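You operate a simulated robot arm through the tools that you are given. There is no shell and no other tool.

You run a simulated two-armed robot. Do the job below in one go: nothing can be reset, and whatever is moved stays where it is left.

JOB
Set the four tension dials on the third creel to suit the cones, then latch the carrier up.
Fine: Each cone's count is on its neck; the chart under the dials gives the grams.

It is judged by the outcome, as a careful person would: the job done as asked, and still so three seconds after it is handed in. It fails if anything else is knocked over, pushed out of place, dropped, spilled or broken.

ROBOT AND FRAMES
Two 7-joint arms with fingered hands on one trunk that stands fixed in place. Base frame: the origin is at the foot of the trunk, x ahead of it, y to its left, z up; the work surface is at about z = 1.18. Readings come in m, degrees, newtons and seconds.
The left shoulder is at [0.06, 0.128, 1.285], the right one opposite. Payload 5 kg a hand.
The tool frame of a hand sits at the grasp point between the pads (the TCP): z along the fingers, y along the line on which they close. The tips reach 0.037 m beyond it. Largest opening 0.124 m; the body of the gripper starts 0.043 m behind the TCP. The gripper is a hand of 3 fingers: y runs from the thumb to the fingers, the wrist lies at [-0.021, -0.116, -0.203] in the tool frame, and closing takes about 1.5 s.
Orientation is that of the tool frame in the base frame, as a unit quaternion [x, y, z, w]. With the fingers straight down and the wrist toward the robot, the tool's x, y and z point along [0, 1, 0], [1, 0, 0] and [0, 0, -1] of the base frame.

CONTROLS
- The arms move only by the tool play_rows. It takes "left_increments", "right_increments" or both (then of equal length, played together; a hand with none holds still); each is a list of rows, each an object of numbers (a shift or turn left out is 0, a gripper value left out holds the last): "dx", "dy", "dz": the shift along the tool's x, y, z in units of 200 mm (1.0 is 200 mm); "rx", "ry", "rz": the turn, a rotation vector about the tool's x, y, z in units of 45 degrees (1.0 is 45 degrees). In form: [{"dx": .., "dy": .., "dz": .., "rx": .., "ry": .., "rz": ..}, ...]. A call has 1 to 20 rows; each row is the pose to reach, as a shift and turn from the pose commanded when the call began, along the tool's axes at that moment. "left_grip" and "right_grip" are, for a hand that has rows, the closure, from 0 (fully open) to 1 (shut), set as the call begins (left out, the last holds). A call with a number of a shift or a turn outside -1 to 1 is refused whole. Each row takes 0.2 s and may step no farther than 0.05 m and 8.6 degrees from the row before; otherwise, or with a gripper value out of range, the whole call is refused. Where a pose cannot be reached the arm comes as near as it can. A force on the tool above 90 N (or 10 N above the force at the start of the call, whichever is more), or a blocked arm, ends the call early, and 0.2 s more pass. Each finger travels about 0.045 m/s and halts on what it meets, pressing with about 23 N; the grip force reading is that of the motor and also rises with nothing between the fingers. The clock runs only during rows and for 0.2 s after the last one: add rows that repeat a pose to give the fingers time. The reply holds the time, the measured pose of the TCP, the force on the tool along the base axes, the opening and the grip force, in the units named above and with some noise, with the torque about the TCP (base axes, N m) and any sound that the robot's microphone picked up.
- Cameras (640 x 400 px; columns grow to the right, rows downward): "scene" is now at [0.1954, 0.0014, 1.4825]; the picture's right is [-0.11, -0.99, 0.00], its down [-0.31, 0.03, -0.95] and it looks along [0.94, -0.10, -0.32] (base axes); focal length 214 px, centre (320, 200). "left" rides on the left gripper at [-0.072, -0.104, -0.154] in its tool frame; the picture's right is [-0.83, -0.26, 0.49], its down [0.51, -0.72, 0.47] and it looks along [0.23, 0.64, 0.73] (tool axes); focal length 243 px, centre (320, 200). "right" rides on the right gripper at [0.072, -0.104, -0.154] in its tool frame; the picture's right is [-0.83, 0.26, -0.49], its down [-0.51, -0.72, 0.47] and it looks along [-0.23, 0.64, 0.73] (tool axes); focal length 243 px, centre (320, 200). There is no depth. A picture from a camera that has moved, and an enlarged one, comes with that camera's place and axes in the base frame and with its lens. The place of the scene camera against the robot may be out by one fixed shift of up to 0.025 m in any direction.
- camera(camera): a new picture of that camera. No time passes.
- move_column(by): slides the trunk up (or, below 0, down) by that many m; the arms and the scene camera ride with it, the base frame stays. It gives what a move gives, with no picture.
- move_fingers(index, middle, thumb_bend, thumb_turn, hand): sets how far each is bent, from 0 (flat) to 1 (curled in); at 0.3 the hand is open as for a grip, at 0.7 the pads meet at the TCP. One left out holds its place. A second passes; each finger stops where it meets its share of the squeeze, and holds until it gets a number again. A gripper value or a shape takes the hand back. It gives what a move gives, with no picture; readings hold the bend of each and the force on the fingers (four entries, about 0 where the hand has none), thumb and palm. thumb_turn goes from beside the hand (0) to across from the fingers (1), as for a grip.
- set_grasp(shape, hand): the hand has 3 fingers and takes this shape, open, in about a second: jaw (thumb against the fingers, like two jaws); tri (thumb and two fingers); tip (a fingertip pinch); poke (one finger out to press); point (the index stretched); flat (the hand flat); cup (the hand cupped); fist (a fist). The gripper value then closes the fingers along that shape, each until it touches; the sizes above hold for jaw. It gives what a move gives, with no picture.
- head_to(pan, tilt): turns the head with the scene camera to pan (to the left, within 80 degrees either way) and tilt (down, from -29 to 69), counted from straight ahead of the robot. It gives what a move gives.
- close_up(camera, box): a new picture of the part [left, top, right, bottom] of that camera's present view, enlarged. No time passes.
- sign_off(): hands the job in; it is judged then, once.

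Nothing tells you positions but the pictures and the camera data. Unless the task says otherwise, let go and move clear before handing in.

The tools are called after "Request:" by a JSON object that holds its "method" and its "body". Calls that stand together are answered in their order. play_rows: Moves the arms, as the interface text tells. Its arguments: {"type":"object","properties":{"left_increments":{"type":"array","items":{"type":"object","properties":{"dx":{"type":"number"},"dy":{"type":"number"},"dz":{"type":"number"},"rx":{"type":"number"},"ry":{"type":"number"},"rz":{"type":"number"}}}},"left_grip":{"type":"number"},"right_increments":{"type":"array","items":{"type":"object","properties":{"dx":{"type":"number"},"dy":{"type":"number"},"dz":{"type":"number"},"rx":{"type":"number"},"ry":{"type":"number"},"rz":{"type":"number"}}}},"right_grip":{"type":"number"}},"required":[]} The other tools are called the same way: move_column (by) slides the trunk up or down; set_grasp (shape, hand) gives the hand a shape; move_fingers (index, middle, thumb_bend, thumb_turn, hand) moves the fingers one by one; head_to (pan, tilt) turns the head that bears the scene camera; camera (camera) takes a picture; close_up (camera, box) takes an enlarged picture of a part of a camera's view; sign_off () hands the job in.

At the start:

```text
t: 0.0
left_ee_pos: [0.6764, 0.287, 1.5014]
left_ee_rot: [0.707, 0.707, 0.0, 0.0]
left_ft_force: [-0.1, 0.5, 0.4]
left_wrist_torque: [-0.01, -0.01, 0.01]
left_grip_width: 0.1241
left_finger_force: 0.1
left_shape: jaw
left_bend: [0.3, 0.3, 0.3, 0.98]
left_finger forces: [0.1, 0.1, 0.1, 0.1, 0.0, 0.1]
right_ee_pos: [0.8243, -0.1845, 1.5223]
right_ee_rot: [0.707, 0.707, 0.0, 0.0]
right_ft_force: [-0.1, 0.3, 0.4]
right_wrist_torque: [-0.02, 0.03, -0.03]
right_grip_width: 0.1239
right_finger_force: 0.1
right_shape: jaw
right_bend: [0.3, 0.3, 0.3, 0.98]
right_finger forces: [0.0, 0.0, 0.0, 0.0, 0.0, 0.0]
trunk travel left (down, up): [-0.475, 0.088]
head pan, tilt: [-6.3, 18.4]
```

scene: 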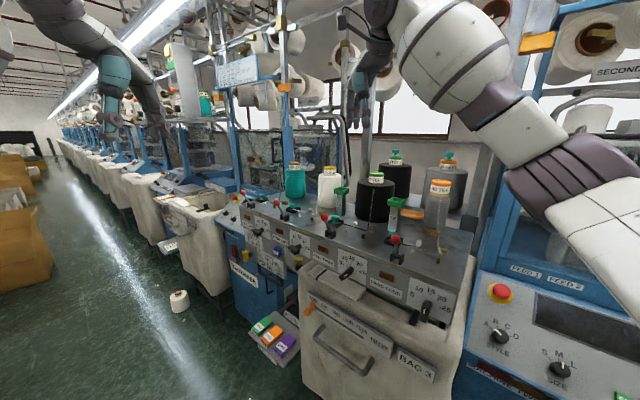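
right: 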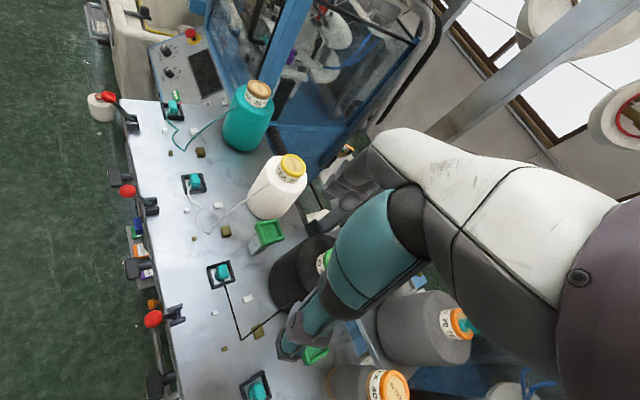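
left: 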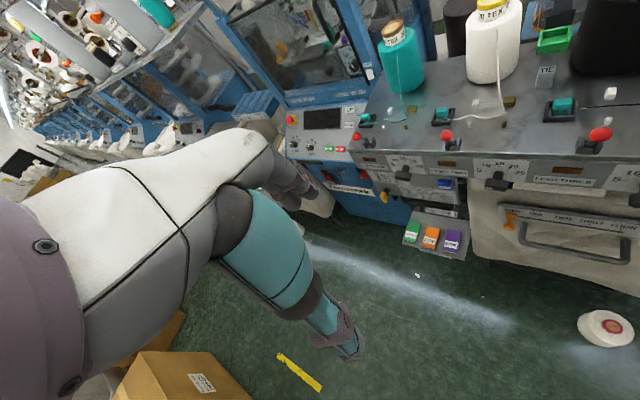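

I see a knitting-machine line with cones on a table, dials on the front face and a chart below. I'll look closer before moving anything.

Request:
{"method": "close_up", "body": {"camera": "scene", "box": [220, 150, 480, 312]}}

Request:
{"method": "close_up", "body": {"camera": "scene", "box": [220, 190, 350, 271]}}

Request:
{"method": "close_up", "body": {"camera": "scene", "box": [340, 220, 480, 308]}}

Request:
{"method": "close_up", "body": {"camera": "left", "box": [280, 80, 640, 305]}}

Request:
{"method": "close_up", "body": {"camera": "right", "box": [80, 60, 480, 310]}}

```text
2.46 times, centred on (350, 231) of scene
camera zoom: at [0.1954, 0.0014, 1.4825], right [-0.11, -0.99, 0.0], down [-0.31, 0.03, -0.95], along [0.94, -0.1, -0.32], focal length 528 px, centre (246, 124)
```

zoom: 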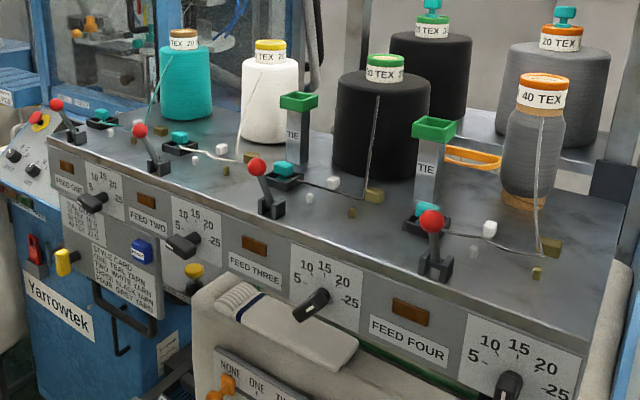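

```text
4.92 times, centred on (285, 230) of scene
camera zoom: at [0.1954, 0.0014, 1.4825], right [-0.11, -0.99, 0.0], down [-0.31, 0.03, -0.95], along [0.94, -0.1, -0.32], focal length 1056 px, centre (492, 50)
```

zoom: 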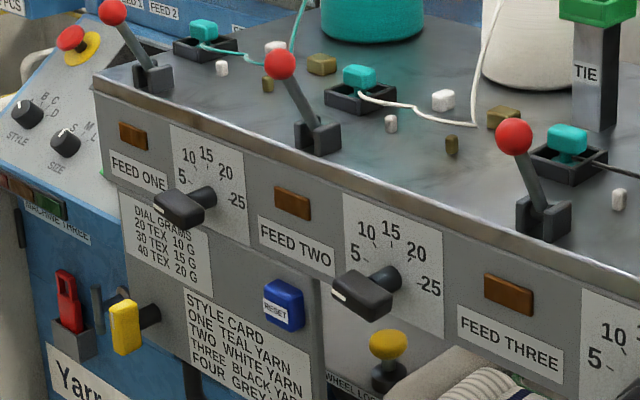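

```text
4.55 times, centred on (410, 264) of scene
camera zoom: at [0.1954, 0.0014, 1.4825], right [-0.11, -0.99, 0.0], down [-0.31, 0.03, -0.95], along [0.94, -0.1, -0.32], focal length 975 px, centre (-89, -91)
```

zoom: 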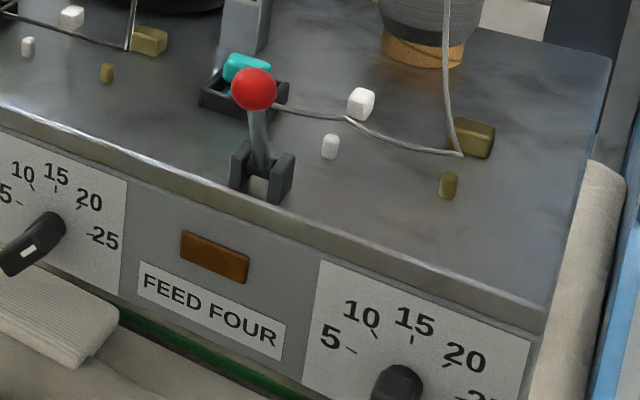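

```text
1.78 times, centred on (460, 192) of left
camera zoom: at [0.5736, 0.2148, 1.6562], right [-0.26, -0.83, -0.49], down [-0.72, 0.51, -0.47], along [0.64, 0.23, -0.73], focal length 431 px, centre (71, 213)
```

zoom: 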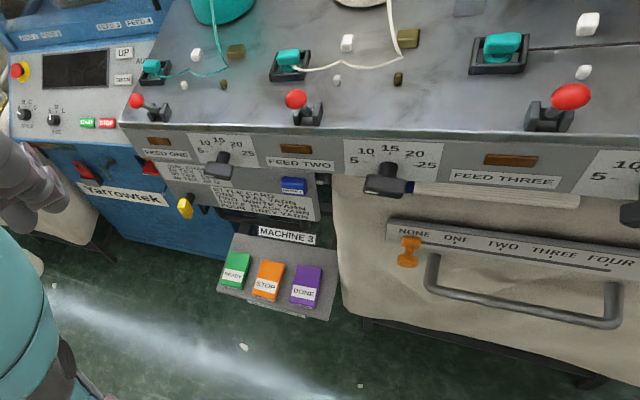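

```text
1.60 times, centred on (280, 185) of right
camera zoom: at [0.7201, -0.1115, 1.6758], right [0.26, -0.83, 0.49], down [-0.72, -0.51, -0.47], along [0.64, -0.23, -0.73], focal length 388 px, centre (384, 224)
```

zoom: 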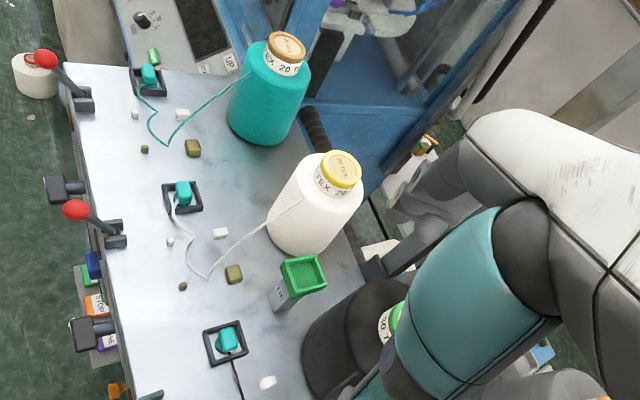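

The table in front appears to be one creel with four feeds. I need to read all labels, so I'm taking more enlarged views.

Request:
{"method": "close_up", "body": {"camera": "scene", "box": [215, 210, 295, 260]}}

Request:
{"method": "close_up", "body": {"camera": "scene", "box": [260, 150, 360, 212]}}

Request:
{"method": "close_up", "body": {"camera": "scene", "box": [350, 140, 480, 221]}}

Request:
{"method": "close_up", "body": {"camera": "scene", "box": [290, 270, 450, 400]}}

Request:
{"method": "close_up", "body": {"camera": "scene", "box": [450, 30, 640, 149]}}

Request:
{"method": "close_up", "body": {"camera": "scene", "box": [460, 240, 640, 400]}}

Request:
{"method": "close_up", "body": {"camera": "scene", "box": [190, 40, 350, 140]}}

Request:
{"method": "close_up", "body": {"camera": "scene", "box": [215, 225, 315, 365]}}

```text
8.00 times, centred on (255, 235) of scene
camera zoom: at [0.1954, 0.0014, 1.4825], right [-0.11, -0.99, 0.0], down [-0.31, 0.03, -0.95], along [0.94, -0.1, -0.32], focal length 1716 px, centre (840, -80)
```

zoom: 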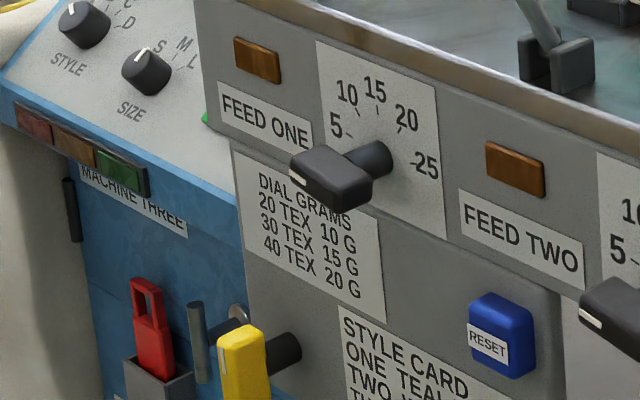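

```text
6.40 times, centred on (310, 181) of scene
camera zoom: at [0.1954, 0.0014, 1.4825], right [-0.11, -0.99, 0.0], down [-0.31, 0.03, -0.95], along [0.94, -0.1, -0.32], focal length 1373 px, centre (384, 322)
```

zoom: 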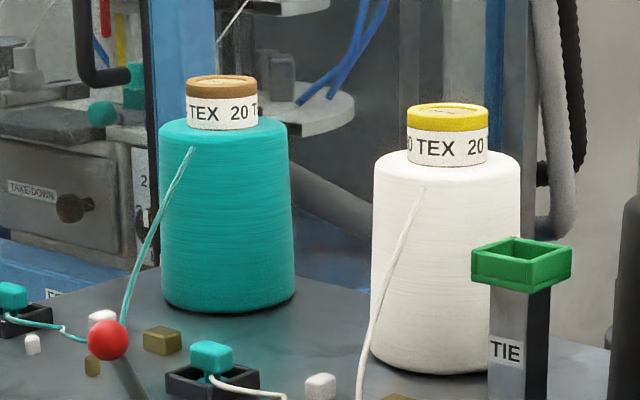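

```text
4.92 times, centred on (415, 180) of scene
camera zoom: at [0.1954, 0.0014, 1.4825], right [-0.11, -0.99, 0.0], down [-0.31, 0.03, -0.95], along [0.94, -0.1, -0.32], focal length 1056 px, centre (-148, 296)
```

zoom: 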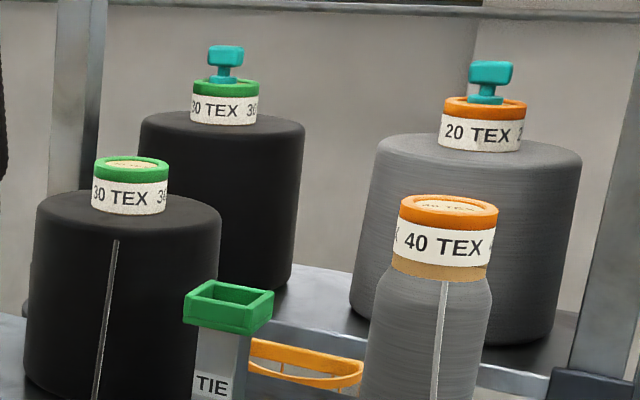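

```text
3.08 times, centred on (370, 335) of scene
camera zoom: at [0.1954, 0.0014, 1.4825], right [-0.11, -0.99, 0.0], down [-0.31, 0.03, -0.95], along [0.94, -0.1, -0.32], focal length 660 px, centre (166, -215)
```

zoom: 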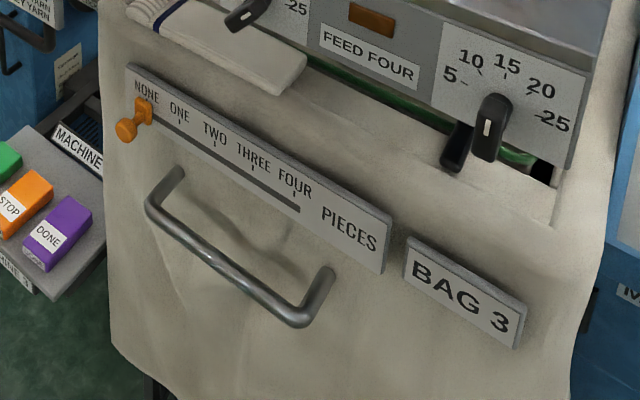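

```text
3.36 times, centred on (545, 90) of scene
camera zoom: at [0.1954, 0.0014, 1.4825], right [-0.11, -0.99, 0.0], down [-0.31, 0.03, -0.95], along [0.94, -0.1, -0.32], focal length 721 px, centre (-436, 571)
```

zoom: 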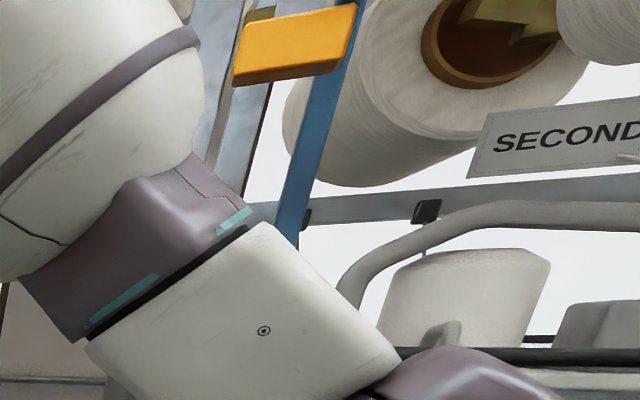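

```text
2.50 times, centred on (550, 320) of scene
camera zoom: at [0.1954, 0.0014, 1.4825], right [-0.11, -0.99, 0.0], down [-0.31, 0.03, -0.95], along [0.94, -0.1, -0.32], focal length 536 px, centre (-255, -100)
```

zoom: 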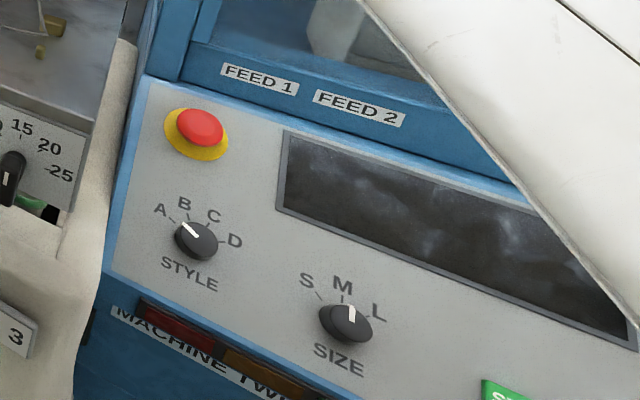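

```text
4.00 times, centred on (270, 90) of scene
camera zoom: at [0.1954, 0.0014, 1.4825], right [-0.11, -0.99, 0.0], down [-0.31, 0.03, -0.95], along [0.94, -0.1, -0.32], focal length 858 px, centre (520, 640)
```

zoom: 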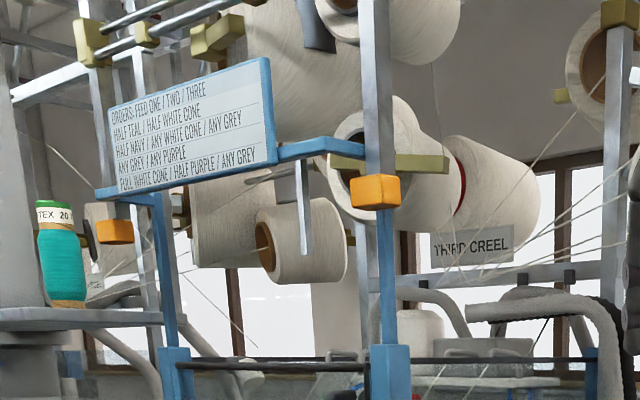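

```text
2.86 times, centred on (265, 295) of scene
camera zoom: at [0.1954, 0.0014, 1.4825], right [-0.11, -0.99, 0.0], down [-0.31, 0.03, -0.95], along [0.94, -0.1, -0.32], focal length 613 px, centre (477, -71)
```

zoom: 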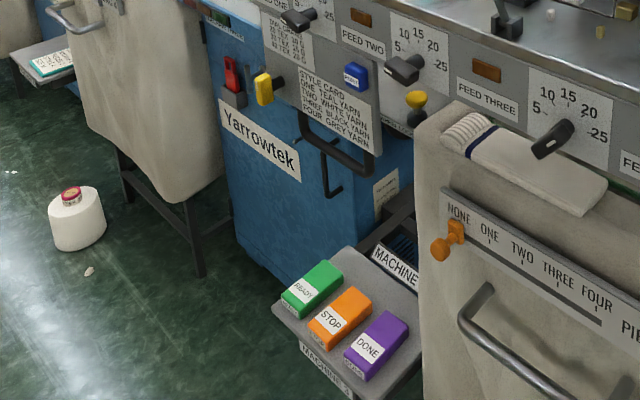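

The sign "THIRD CREEL" hangs above this table; the chart reads 20 TEX 10 G, 30 TEX 15 G, 40 TEX 20 G. Now I look around for the carrier and its latch.

Request:
{"method": "head_to", "body": {"pan": 10, "tilt": 30}}

Request:
{"method": "camera", "body": {"camera": "scene"}}

Request:
{"method": "close_up", "body": {"camera": "scene", "box": [240, 120, 400, 220]}}

Request:
{"method": "close_up", "body": {"camera": "scene", "box": [280, 150, 380, 212]}}

Request:
{"method": "close_up", "body": {"camera": "scene", "box": [270, 0, 470, 125]}}

```text
t: 0.8
left_ee_pos: [0.6764, 0.2877, 1.5013]
left_ee_rot: [0.707, 0.708, 0.0, 0.0]
left_ft_force: [0.2, 0.4, -0.7]
left_wrist_torque: [-0.02, -0.01, -0.01]
left_grip_width: 0.1239
left_finger_force: 0.1
left_shape: jaw
left_bend: [0.3, 0.3, 0.3, 0.98]
left_finger forces: [0.1, 0.0, 0.0, 0.0, 0.0, 0.0]
right_ee_pos: [0.8252, -0.1852, 1.5233]
right_ee_rot: [0.707, 0.708, 0.0, 0.0]
right_ft_force: [-0.4, -0.2, 0.0]
right_wrist_torque: [-0.03, -0.02, 0.01]
right_grip_width: 0.1236
right_finger_force: 0.1
right_shape: jaw
right_bend: [0.3, 0.3, 0.3, 0.98]
right_finger forces: [0.0, 0.0, 0.0, 0.0, 0.0, 0.0]
trunk travel left (down, up): [-0.475, 0.088]
head pan, tilt: [10.0, 30.0]
```

```text
taken
camera scene: at [0.1918, 0.0274, 1.4638], right [0.17, -0.98, 0.0], down [-0.49, -0.09, -0.87], along [0.85, 0.15, -0.5], focal length 214 px, centre (320, 200)
```

scene: 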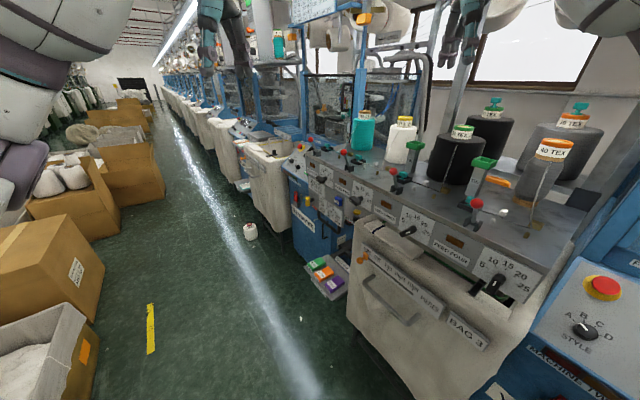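

```text
4.00 times, centred on (320, 170) of scene
camera zoom: at [0.1918, 0.0274, 1.4638], right [0.17, -0.98, 0.0], down [-0.49, -0.09, -0.87], along [0.85, 0.15, -0.5], focal length 858 px, centre (320, 320)
```

zoom: 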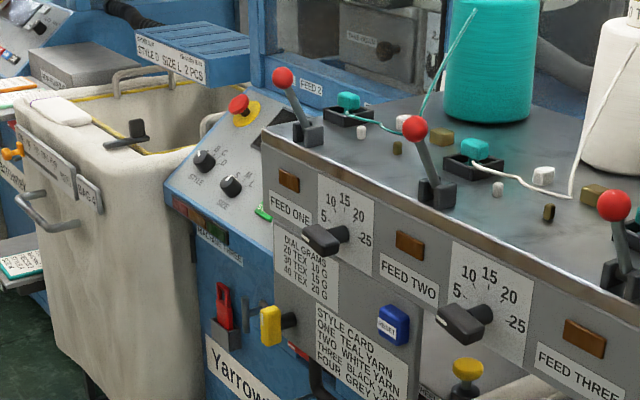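

```text
6.40 times, centred on (330, 181) of scene
camera zoom: at [0.1918, 0.0274, 1.4638], right [0.17, -0.98, 0.0], down [-0.49, -0.09, -0.87], along [0.85, 0.15, -0.5], focal length 1373 px, centre (256, 322)
```

zoom: 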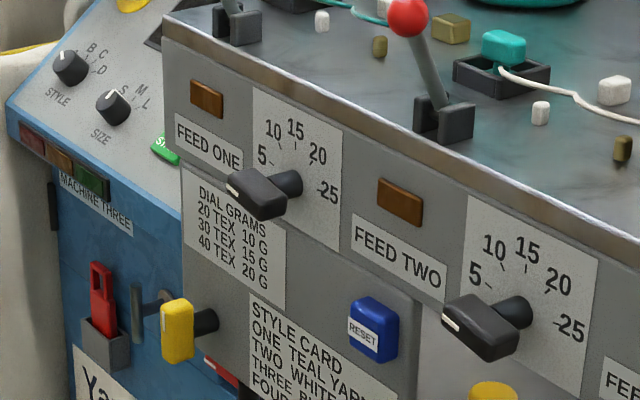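

```text
3.20 times, centred on (370, 62) of scene
camera zoom: at [0.1918, 0.0274, 1.4638], right [0.17, -0.98, 0.0], down [-0.49, -0.09, -0.87], along [0.85, 0.15, -0.5], focal length 686 px, centre (160, 640)
```

zoom: 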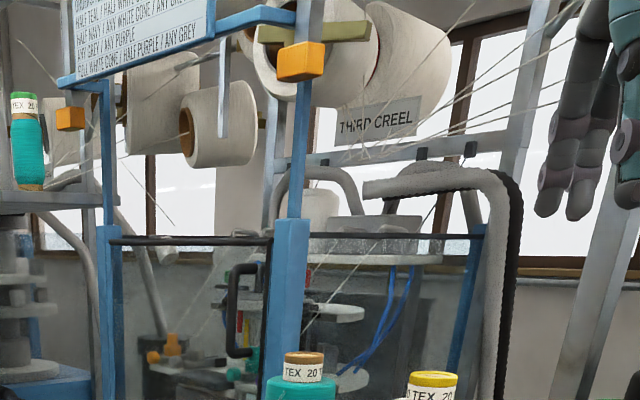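

Request:
{"method": "close_up", "body": {"camera": "left", "box": [270, 100, 430, 200]}}

Request:
{"method": "close_up", "body": {"camera": "left", "box": [320, 150, 480, 250]}}

Request:
{"method": "close_up", "body": {"camera": "left", "box": [460, 120, 640, 232]}}

Request:
{"method": "head_to", "body": {"pan": 10, "tilt": 10}}

Request:
{"method": "camera", "body": {"camera": "scene"}}

Request:
{"method": "close_up", "body": {"camera": "scene", "box": [260, 100, 460, 225]}}

Request:
{"method": "head_to", "body": {"pan": -40, "tilt": 30}}

Request:
{"method": "camera", "body": {"camera": "scene"}}

```text
4.00 times, centred on (350, 150) of left
camera zoom: at [0.5736, 0.2148, 1.6562], right [-0.26, -0.83, -0.49], down [-0.72, 0.51, -0.47], along [0.64, 0.23, -0.73], focal length 970 px, centre (200, 400)
```

zoom: 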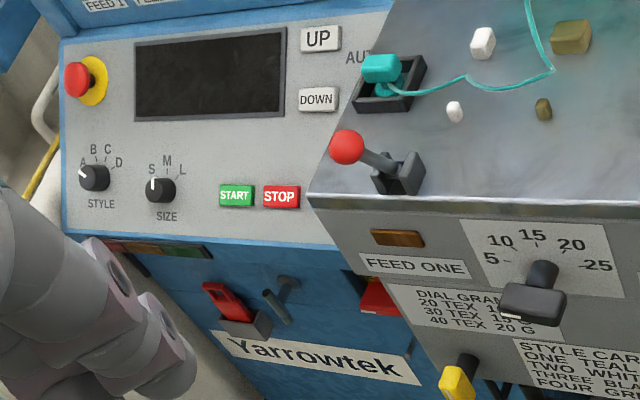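

```text
4.00 times, centred on (400, 200) of left
camera zoom: at [0.5736, 0.2148, 1.6562], right [-0.26, -0.83, -0.49], down [-0.72, 0.51, -0.47], along [0.64, 0.23, -0.73], focal length 970 px, centre (0, 200)
```

zoom: 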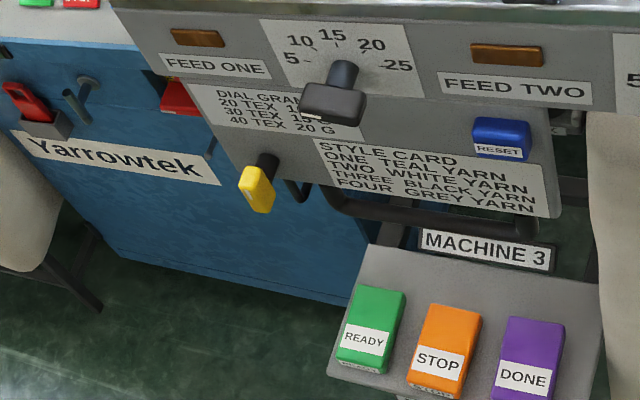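

```text
3.56 times, centred on (550, 176) of left
camera zoom: at [0.5736, 0.2148, 1.6562], right [-0.26, -0.83, -0.49], down [-0.72, 0.51, -0.47], along [0.64, 0.23, -0.73], focal length 863 px, centre (-498, 285)
```

zoom: 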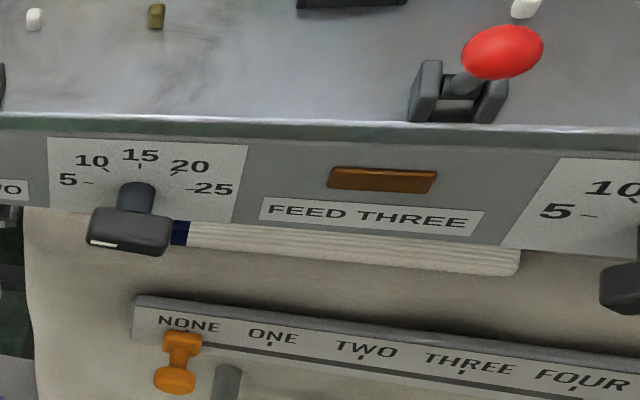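

```text
t: 1.6
left_ee_pos: [0.6774, 0.2869, 1.5012]
left_ee_rot: [0.706, 0.708, 0.001, 0.0]
left_ft_force: [0.7, 0.2, -0.4]
left_wrist_torque: [0.03, 0.0, -0.01]
left_grip_width: 0.1235
left_finger_force: 0.1
left_shape: jaw
left_bend: [0.3, 0.3, 0.3, 0.98]
left_finger forces: [0.1, 0.0, 0.0, 0.0, 0.0, 0.0]
right_ee_pos: [0.8254, -0.1854, 1.522]
right_ee_rot: [0.707, 0.707, 0.0, 0.0]
right_ft_force: [0.6, -0.4, -0.2]
right_wrist_torque: [-0.04, 0.02, 0.01]
right_grip_width: 0.1238
right_finger_force: 0.0
right_shape: jaw
right_bend: [0.3, 0.3, 0.3, 0.98]
right_finger forces: [0.0, 0.1, 0.0, 0.0, 0.1, 0.1]
trunk travel left (down, up): [-0.475, 0.088]
head pan, tilt: [10.0, 10.0]
```

```text
taken
camera scene: at [0.1943, 0.0279, 1.4961], right [0.17, -0.98, 0.0], down [-0.17, -0.03, -0.98], along [0.97, 0.17, -0.17], focal length 214 px, centre (320, 200)
```

scene: 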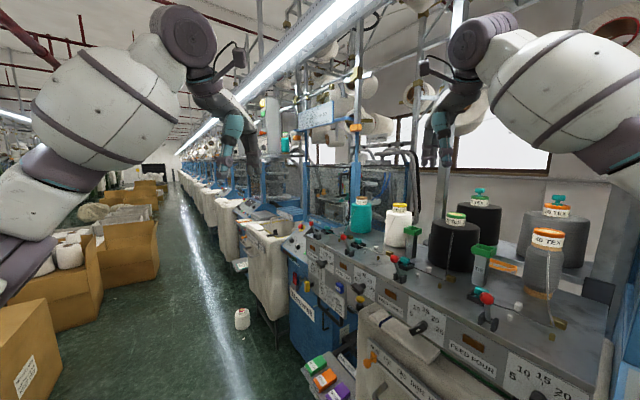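

```text
3.20 times, centred on (360, 162) of scene
camera zoom: at [0.1943, 0.0279, 1.4961], right [0.17, -0.98, 0.0], down [-0.17, -0.03, -0.98], along [0.97, 0.17, -0.17], focal length 686 px, centre (192, 320)
```

zoom: 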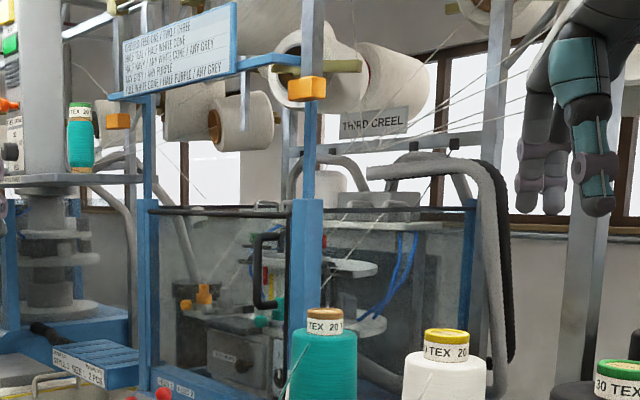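

```text
t: 2.8
left_ee_pos: [0.676, 0.2868, 1.5016]
left_ee_rot: [0.707, 0.708, 0.001, 0.0]
left_ft_force: [-0.6, 0.3, -0.7]
left_wrist_torque: [0.0, 0.03, 0.02]
left_grip_width: 0.1237
left_finger_force: 0.0
left_shape: jaw
left_bend: [0.3, 0.3, 0.3, 0.98]
left_finger forces: [0.0, 0.1, 0.1, 0.0, 0.0, 0.1]
right_ee_pos: [0.8251, -0.1849, 1.5212]
right_ee_rot: [0.707, 0.707, -0.001, -0.001]
right_ft_force: [0.0, 0.7, 0.2]
right_wrist_torque: [0.05, 0.01, 0.03]
right_grip_width: 0.1236
right_finger_force: 0.0
right_shape: jaw
right_bend: [0.3, 0.3, 0.3, 0.98]
right_finger forces: [0.0, 0.1, 0.0, 0.1, 0.0, 0.0]
trunk travel left (down, up): [-0.475, 0.088]
head pan, tilt: [-40.0, 30.0]
```

```text
taken
camera scene: at [0.172, -0.0463, 1.4638], right [-0.64, -0.77, 0.0], down [-0.38, 0.32, -0.87], along [0.66, -0.56, -0.5], focal length 214 px, centre (320, 200)
```

scene: 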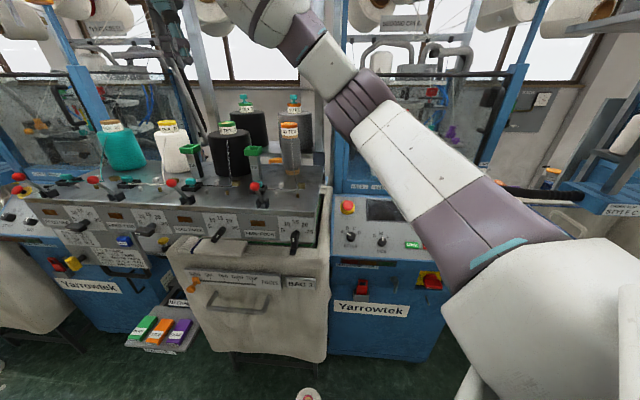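

The creel table's front runs diagonally: feed four is near (0.6, -0.25) and feed one near (1.05, 0.17), with the dials facing about (-0.68, 0.73). I'll turn the left hand to look straight at the front panel, staying clear of it.

Request:
{"method": "play_rows", "body": {"left_increments": [{"rz": 0.17, "dz": 0.15}, {"rz": 0.34, "dz": 0.3}, {"rz": 0.51, "dz": 0.45}, {"rz": 0.68, "dz": 0.6}, {"rz": 0.85, "dz": 0.75}, {"rz": 1.0, "dz": 0.9}]}}

Request:
{"method": "play_rows", "body": {"left_increments": [{"rx": -0.17}, {"rx": -0.34}, {"rx": -0.51}, {"rx": -0.68}, {"rx": -0.85}, {"rx": -1.0}]}}

Request:
{"method": "camera", "body": {"camera": "left"}}

Request:
{"method": "head_to", "body": {"pan": -6, "tilt": 25}}

Request:
{"method": "camera", "body": {"camera": "scene"}}

```text
t: 4.2
left_ee_pos: [0.6777, 0.2845, 1.3197]
left_ee_rot: [0.924, 0.383, 0.0, 0.0]
left_ft_force: [0.5, 0.5, -0.1]
left_wrist_torque: [-0.01, 0.03, -0.01]
left_grip_width: 0.1238
left_finger_force: 0.0
left_shape: jaw
left_bend: [0.3, 0.3, 0.3, 0.98]
left_finger forces: [0.0, 0.1, 0.0, 0.0, 0.0, 0.0]
right_ee_pos: [0.8249, -0.1847, 1.5229]
right_ee_rot: [0.707, 0.707, 0.0, -0.001]
right_ft_force: [-0.1, -0.1, 0.3]
right_wrist_torque: [-0.01, 0.0, -0.03]
right_grip_width: 0.1238
right_finger_force: 0.0
right_shape: jaw
right_bend: [0.3, 0.3, 0.3, 0.98]
right_finger forces: [0.1, 0.1, 0.1, 0.1, 0.0, 0.1]
trunk travel left (down, up): [-0.475, 0.088]
head pan, tilt: [-40.0, 30.0]
```

```text
t: 5.6
left_ee_pos: [0.6761, 0.2873, 1.3195]
left_ee_rot: [0.853, 0.355, 0.147, 0.354]
left_ft_force: [0.1, 0.1, 0.5]
left_wrist_torque: [-0.02, -0.01, -0.02]
left_grip_width: 0.1237
left_finger_force: 0.0
left_shape: jaw
left_bend: [0.3, 0.3, 0.3, 0.98]
left_finger forces: [0.0, 0.0, 0.1, 0.0, 0.0, 0.0]
right_ee_pos: [0.8238, -0.1843, 1.5218]
right_ee_rot: [0.707, 0.707, 0.0, 0.0]
right_ft_force: [0.3, -0.1, 0.0]
right_wrist_torque: [0.01, 0.02, 0.02]
right_grip_width: 0.1238
right_finger_force: 0.0
right_shape: jaw
right_bend: [0.3, 0.3, 0.3, 0.98]
right_finger forces: [0.1, 0.1, 0.1, 0.1, 0.1, 0.0]
trunk travel left (down, up): [-0.475, 0.088]
head pan, tilt: [-40.0, 30.0]
```

```text
taken
camera left: at [0.4966, 0.3651, 1.3564], right [-0.47, -0.7, -0.53], down [0.23, 0.48, -0.84], along [0.85, -0.52, -0.06], focal length 243 px, centre (320, 200)
```

left: 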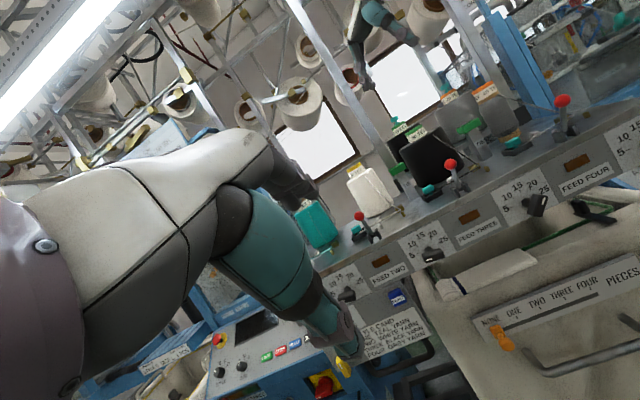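

```text
t: 6.6
left_ee_pos: [0.6752, 0.2872, 1.3218]
left_ee_rot: [0.854, 0.354, 0.146, 0.353]
left_ft_force: [-0.3, -0.5, -1.3]
left_wrist_torque: [-0.01, -0.01, -0.02]
left_grip_width: 0.1236
left_finger_force: 0.1
left_shape: jaw
left_bend: [0.3, 0.3, 0.3, 0.98]
left_finger forces: [0.1, 0.0, 0.0, 0.0, 0.1, 0.1]
right_ee_pos: [0.824, -0.1856, 1.5222]
right_ee_rot: [0.707, 0.707, 0.001, 0.0]
right_ft_force: [-1.7, 0.8, 0.4]
right_wrist_torque: [0.0, 0.01, 0.01]
right_grip_width: 0.1235
right_finger_force: 0.0
right_shape: jaw
right_bend: [0.3, 0.3, 0.3, 0.98]
right_finger forces: [0.0, 0.0, 0.1, 0.0, 0.1, 0.1]
trunk travel left (down, up): [-0.475, 0.088]
head pan, tilt: [-6.0, 25.0]
```

```text
taken
camera scene: at [0.1943, 0.002, 1.4717], right [-0.11, -0.99, 0.0], down [-0.42, 0.04, -0.91], along [0.9, -0.1, -0.42], focal length 214 px, centre (320, 200)
```

scene: 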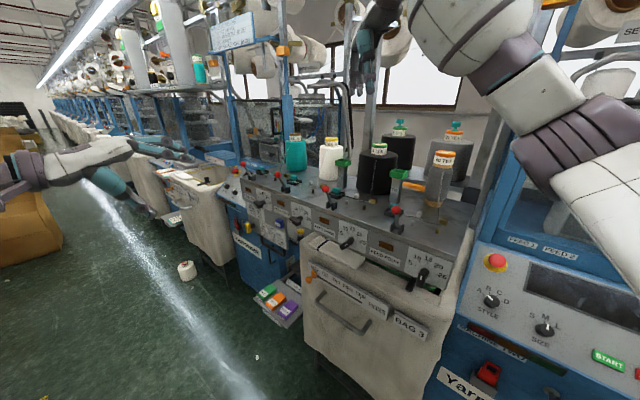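

Request:
{"method": "close_up", "body": {"camera": "left", "box": [470, 100, 640, 206]}}

Request:
{"method": "close_up", "body": {"camera": "left", "box": [300, 180, 500, 380]}}

Request:
{"method": "close_up", "body": {"camera": "left", "box": [480, 180, 640, 350]}}

Request:
{"method": "close_up", "body": {"camera": "scene", "box": [210, 180, 330, 330]}}

Request:
{"method": "close_up", "body": {"camera": "scene", "box": [150, 20, 350, 145]}}

```text
3.76 times, centred on (555, 153) of left
camera zoom: at [0.4967, 0.3648, 1.357], right [-0.47, -0.7, -0.53], down [0.23, 0.48, -0.84], along [0.85, -0.52, -0.06], focal length 913 px, centre (-565, 377)
```

zoom: 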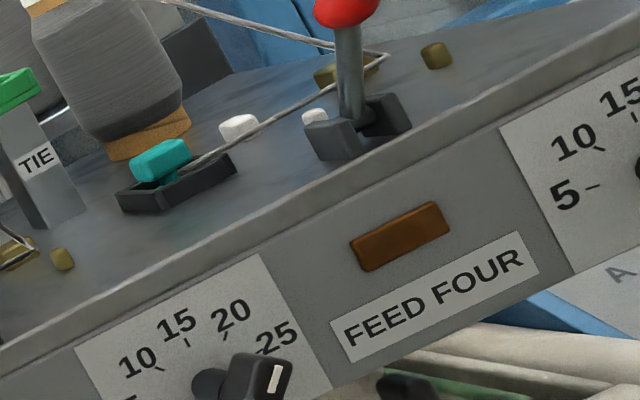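

```text
2.00 times, centred on (400, 280) of left
camera zoom: at [0.4967, 0.3648, 1.357], right [-0.47, -0.7, -0.53], down [0.23, 0.48, -0.84], along [0.85, -0.52, -0.06], focal length 485 px, centre (160, 40)
```

zoom: 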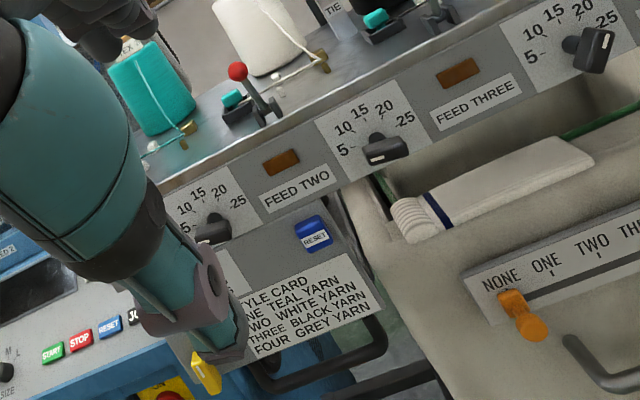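

```text
2.35 times, centred on (560, 265) of left
camera zoom: at [0.4967, 0.3648, 1.357], right [-0.47, -0.7, -0.53], down [0.23, 0.48, -0.84], along [0.85, -0.52, -0.06], focal length 571 px, centre (-245, 47)
```

zoom: 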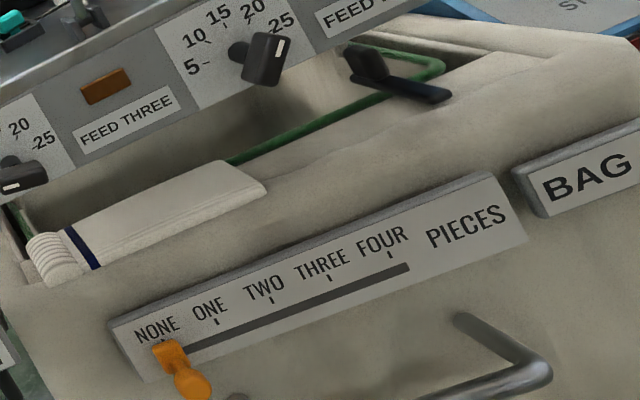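

```text
2.67 times, centred on (270, 255) of scene
camera zoom: at [0.1943, 0.002, 1.4717], right [-0.11, -0.99, 0.0], down [-0.42, 0.04, -0.91], along [0.9, -0.1, -0.42], focal length 572 px, centre (453, 53)
```

zoom: 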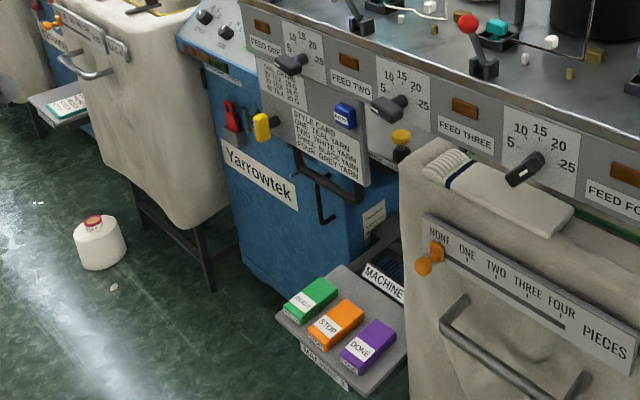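

```text
3.20 times, centred on (250, 82) of scene
camera zoom: at [0.1943, 0.002, 1.4717], right [-0.11, -0.99, 0.0], down [-0.42, 0.04, -0.91], along [0.9, -0.1, -0.42], focal length 686 px, centre (544, 576)
```

zoom: 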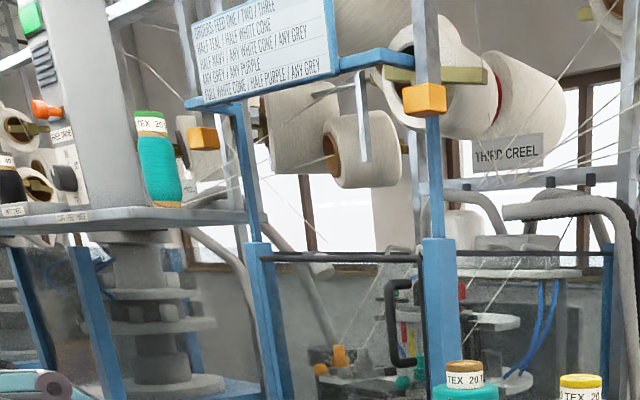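

I need to see the region under the style card panel, where a black handle, a hook and a yellow grip are. I'll lower the left hand and shift it right for a level close view.

Request:
{"method": "play_rows", "body": {"left_increments": [{"dy": -0.12, "dz": 0.12}, {"dy": -0.24, "dz": 0.24}, {"dy": -0.36, "dz": 0.36}, {"dy": -0.48, "dz": 0.48}, {"dy": -0.6, "dz": 0.6}, {"dy": -0.72, "dz": 0.72}, {"dy": -0.84, "dz": 0.84}]}}

Request:
{"method": "camera", "body": {"camera": "left"}}

Request:
{"method": "camera", "body": {"camera": "scene"}}

```text
t: 8.2
left_ee_pos: [0.6771, 0.2876, 1.0834]
left_ee_rot: [0.853, 0.354, 0.146, 0.354]
left_ft_force: [-1.0, -0.1, -0.1]
left_wrist_torque: [0.01, 0.01, -0.03]
left_grip_width: 0.1236
left_finger_force: 0.1
left_shape: jaw
left_bend: [0.3, 0.3, 0.3, 0.98]
left_finger forces: [0.0, 0.0, 0.1, 0.0, 0.1, 0.0]
right_ee_pos: [0.8248, -0.1836, 1.523]
right_ee_rot: [0.707, 0.707, 0.0, 0.001]
right_ft_force: [-1.2, 0.0, 0.5]
right_wrist_torque: [-0.03, -0.03, 0.0]
right_grip_width: 0.1239
right_finger_force: 0.1
right_shape: jaw
right_bend: [0.3, 0.3, 0.3, 0.98]
right_finger forces: [0.1, 0.0, 0.1, 0.0, 0.0, 0.0]
trunk travel left (down, up): [-0.475, 0.088]
head pan, tilt: [-6.0, 25.0]
```

```text
taken
camera left: at [0.4978, 0.3662, 1.1196], right [-0.47, -0.7, -0.53], down [0.23, 0.48, -0.84], along [0.85, -0.52, -0.06], focal length 243 px, centre (320, 200)
```

left: 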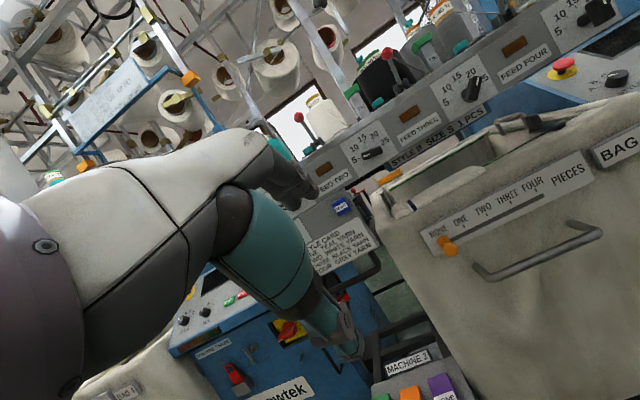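

```text
taken
camera scene: at [0.1946, 0.0025, 1.4717], right [-0.1, -0.99, 0.0], down [-0.42, 0.04, -0.91], along [0.9, -0.09, -0.42], focal length 214 px, centre (320, 200)
```

scene: 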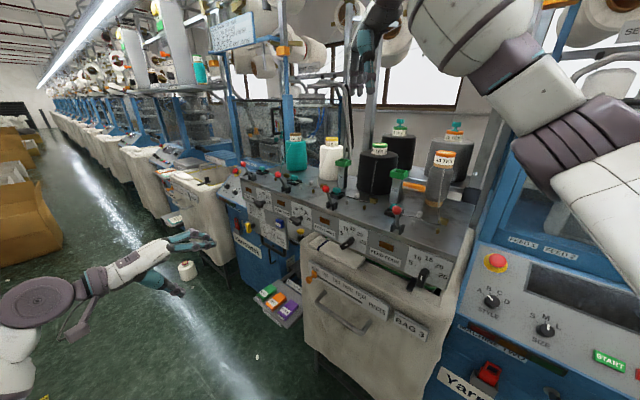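

Request:
{"method": "play_rows", "body": {"left_increments": [{"dx": 0.2}, {"dx": 0.4}, {"dx": 0.6}, {"dx": 0.8}]}}

Request:
{"method": "camera", "body": {"camera": "left"}}

Request:
{"method": "close_up", "body": {"camera": "left", "box": [300, 60, 640, 272]}}

Request:
{"method": "close_up", "body": {"camera": "left", "box": [300, 170, 640, 382]}}

```text
t: 9.2
left_ee_pos: [0.7896, 0.3999, 1.0835]
left_ee_rot: [0.854, 0.353, 0.145, 0.354]
left_ft_force: [0.2, -0.3, -0.4]
left_wrist_torque: [0.01, -0.03, -0.01]
left_grip_width: 0.1237
left_finger_force: 0.3
left_shape: jaw
left_bend: [0.3, 0.3, 0.3, 0.98]
left_finger forces: [0.0, 0.0, 0.0, 0.0, 0.0, 0.0]
right_ee_pos: [0.8263, -0.185, 1.522]
right_ee_rot: [0.707, 0.708, -0.001, 0.0]
right_ft_force: [0.3, -0.7, -1.2]
right_wrist_torque: [0.02, 0.01, -0.03]
right_grip_width: 0.1235
right_finger_force: 0.0
right_shape: jaw
right_bend: [0.3, 0.3, 0.3, 0.98]
right_finger forces: [0.0, 0.0, 0.0, 0.1, 0.0, 0.0]
trunk travel left (down, up): [-0.475, 0.088]
head pan, tilt: [-6.0, 25.0]
```

```text
taken
camera left: at [0.6106, 0.4784, 1.1192], right [-0.47, -0.7, -0.53], down [0.23, 0.48, -0.84], along [0.85, -0.52, -0.06], focal length 243 px, centre (320, 200)
```

left: 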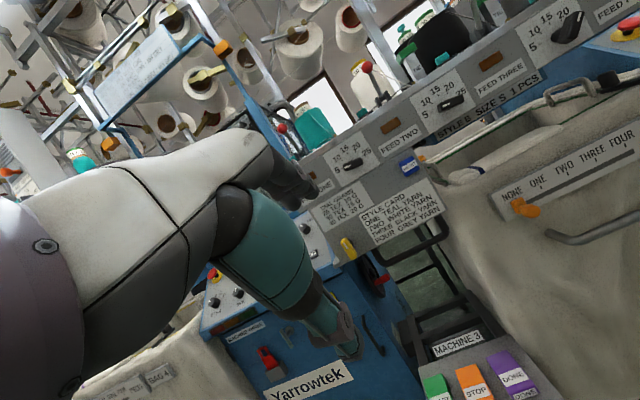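

```text
1.88 times, centred on (470, 166) of left
camera zoom: at [0.6106, 0.4784, 1.1192], right [-0.47, -0.7, -0.53], down [0.23, 0.48, -0.84], along [0.85, -0.52, -0.06], focal length 457 px, centre (38, 264)
```

zoom: 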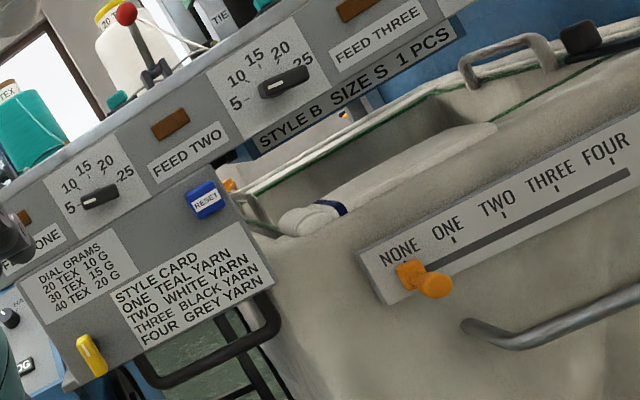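

```text
1.88 times, centred on (470, 276) of left
camera zoom: at [0.6106, 0.4784, 1.1192], right [-0.47, -0.7, -0.53], down [0.23, 0.48, -0.84], along [0.85, -0.52, -0.06], focal length 457 px, centre (38, 57)
```

zoom: 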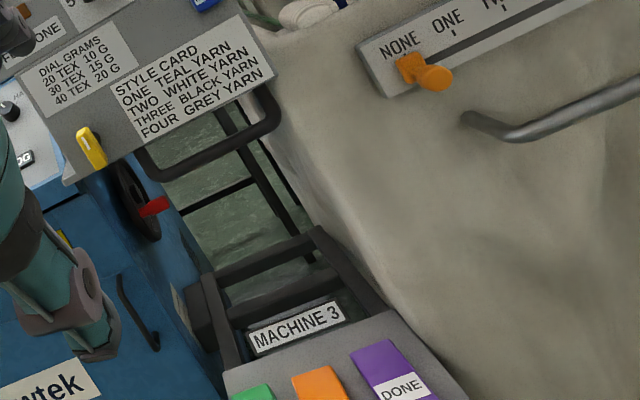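

Request:
{"method": "close_up", "body": {"camera": "left", "box": [300, 170, 400, 270]}}

Request:
{"method": "close_up", "body": {"camera": "left", "box": [380, 120, 460, 180]}}

Request:
{"method": "close_up", "body": {"camera": "left", "box": [480, 0, 640, 100]}}

Request:
{"method": "close_up", "body": {"camera": "scene", "box": [270, 210, 350, 270]}}

Request:
{"method": "close_up", "body": {"camera": "scene", "box": [210, 160, 290, 260]}}

Request:
{"method": "close_up", "body": {"camera": "right", "box": [130, 0, 250, 75]}}

Request:
{"method": "close_up", "body": {"camera": "right", "box": [100, 160, 240, 400]}}

```text
4.00 times, centred on (350, 220) of left
camera zoom: at [0.6106, 0.4784, 1.1192], right [-0.47, -0.7, -0.53], down [0.23, 0.48, -0.84], along [0.85, -0.52, -0.06], focal length 970 px, centre (200, 120)
```

zoom: 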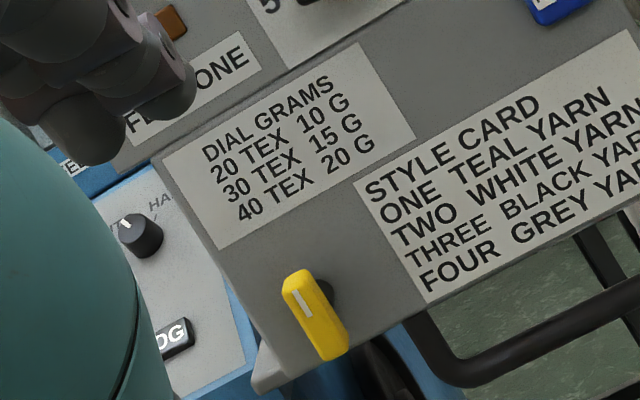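

```text
6.67 times, centred on (420, 150) of left
camera zoom: at [0.6106, 0.4784, 1.1192], right [-0.47, -0.7, -0.53], down [0.23, 0.48, -0.84], along [0.85, -0.52, -0.06], focal length 1618 px, centre (-347, 533)
```

zoom: 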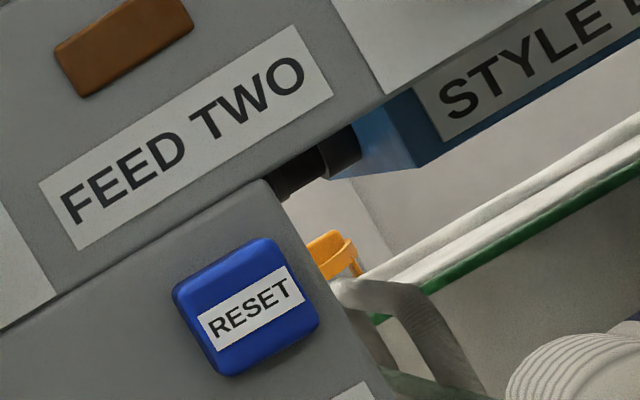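

```text
4.00 times, centred on (560, 50) of left
camera zoom: at [0.6106, 0.4784, 1.1192], right [-0.47, -0.7, -0.53], down [0.23, 0.48, -0.84], along [0.85, -0.52, -0.06], focal length 970 px, centre (-640, 800)
```

zoom: 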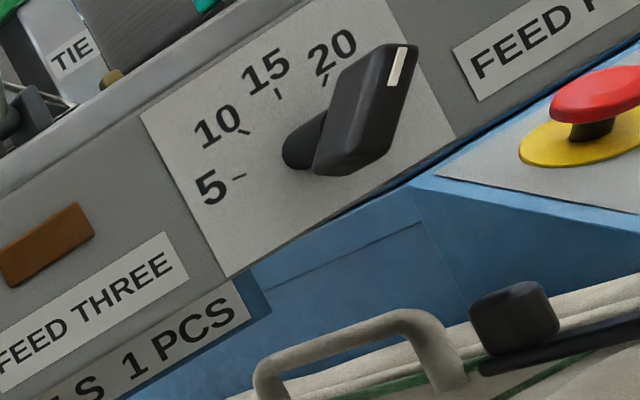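

```text
6.67 times, centred on (310, 240) of scene
camera zoom: at [0.1958, 0.0026, 1.4715], right [-0.1, -0.99, 0.0], down [-0.42, 0.04, -0.91], along [0.9, -0.09, -0.42], focal length 1430 px, centre (387, -67)
```

zoom: 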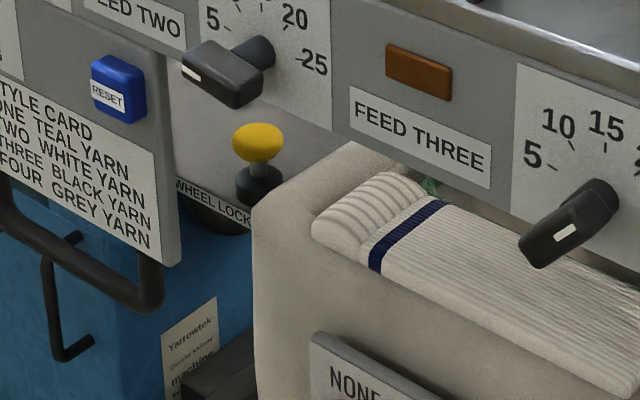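

```text
4.00 times, centred on (250, 210) of scene
camera zoom: at [0.1958, 0.0026, 1.4715], right [-0.1, -0.99, 0.0], down [-0.42, 0.04, -0.91], along [0.9, -0.09, -0.42], focal length 858 px, centre (600, 160)
```

zoom: 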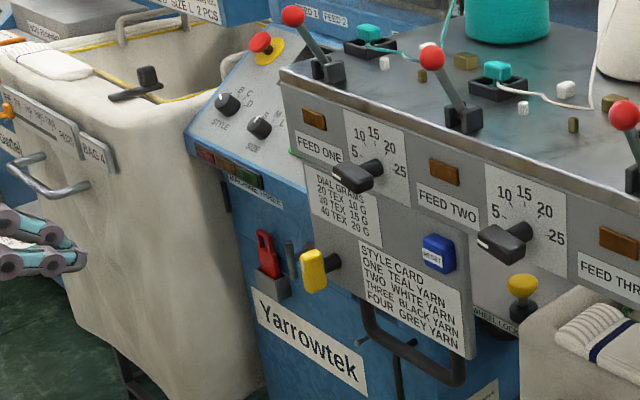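

```text
5.33 times, centred on (190, 38) of right
camera zoom: at [0.7218, -0.1107, 1.675], right [0.26, -0.83, 0.49], down [-0.72, -0.51, -0.47], along [0.64, -0.23, -0.73], focal length 1294 px, centre (1013, 1067)
```

zoom: 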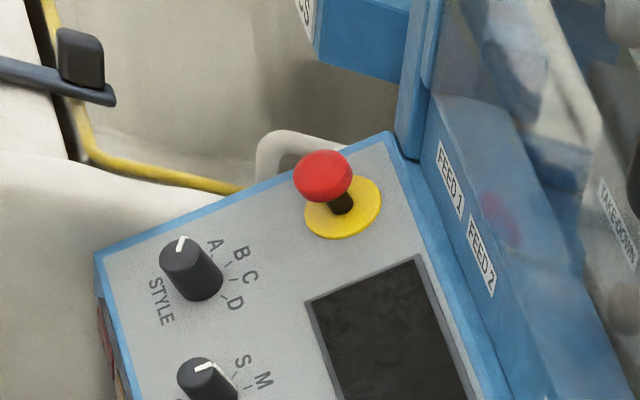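

```text
1.67 times, centred on (170, 280) of right
camera zoom: at [0.7218, -0.1107, 1.675], right [0.26, -0.83, 0.49], down [-0.72, -0.51, -0.47], along [0.64, -0.23, -0.73], focal length 404 px, centre (570, 67)
```

zoom: 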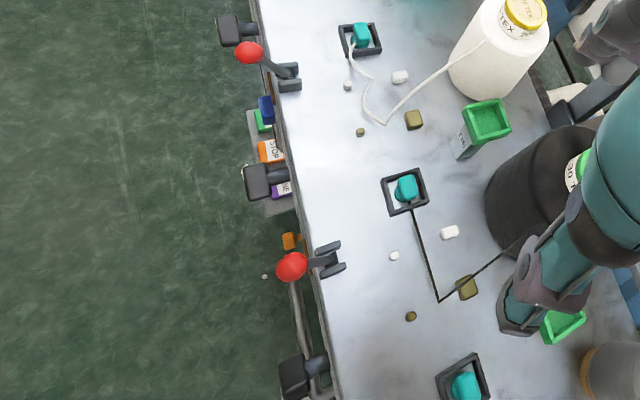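

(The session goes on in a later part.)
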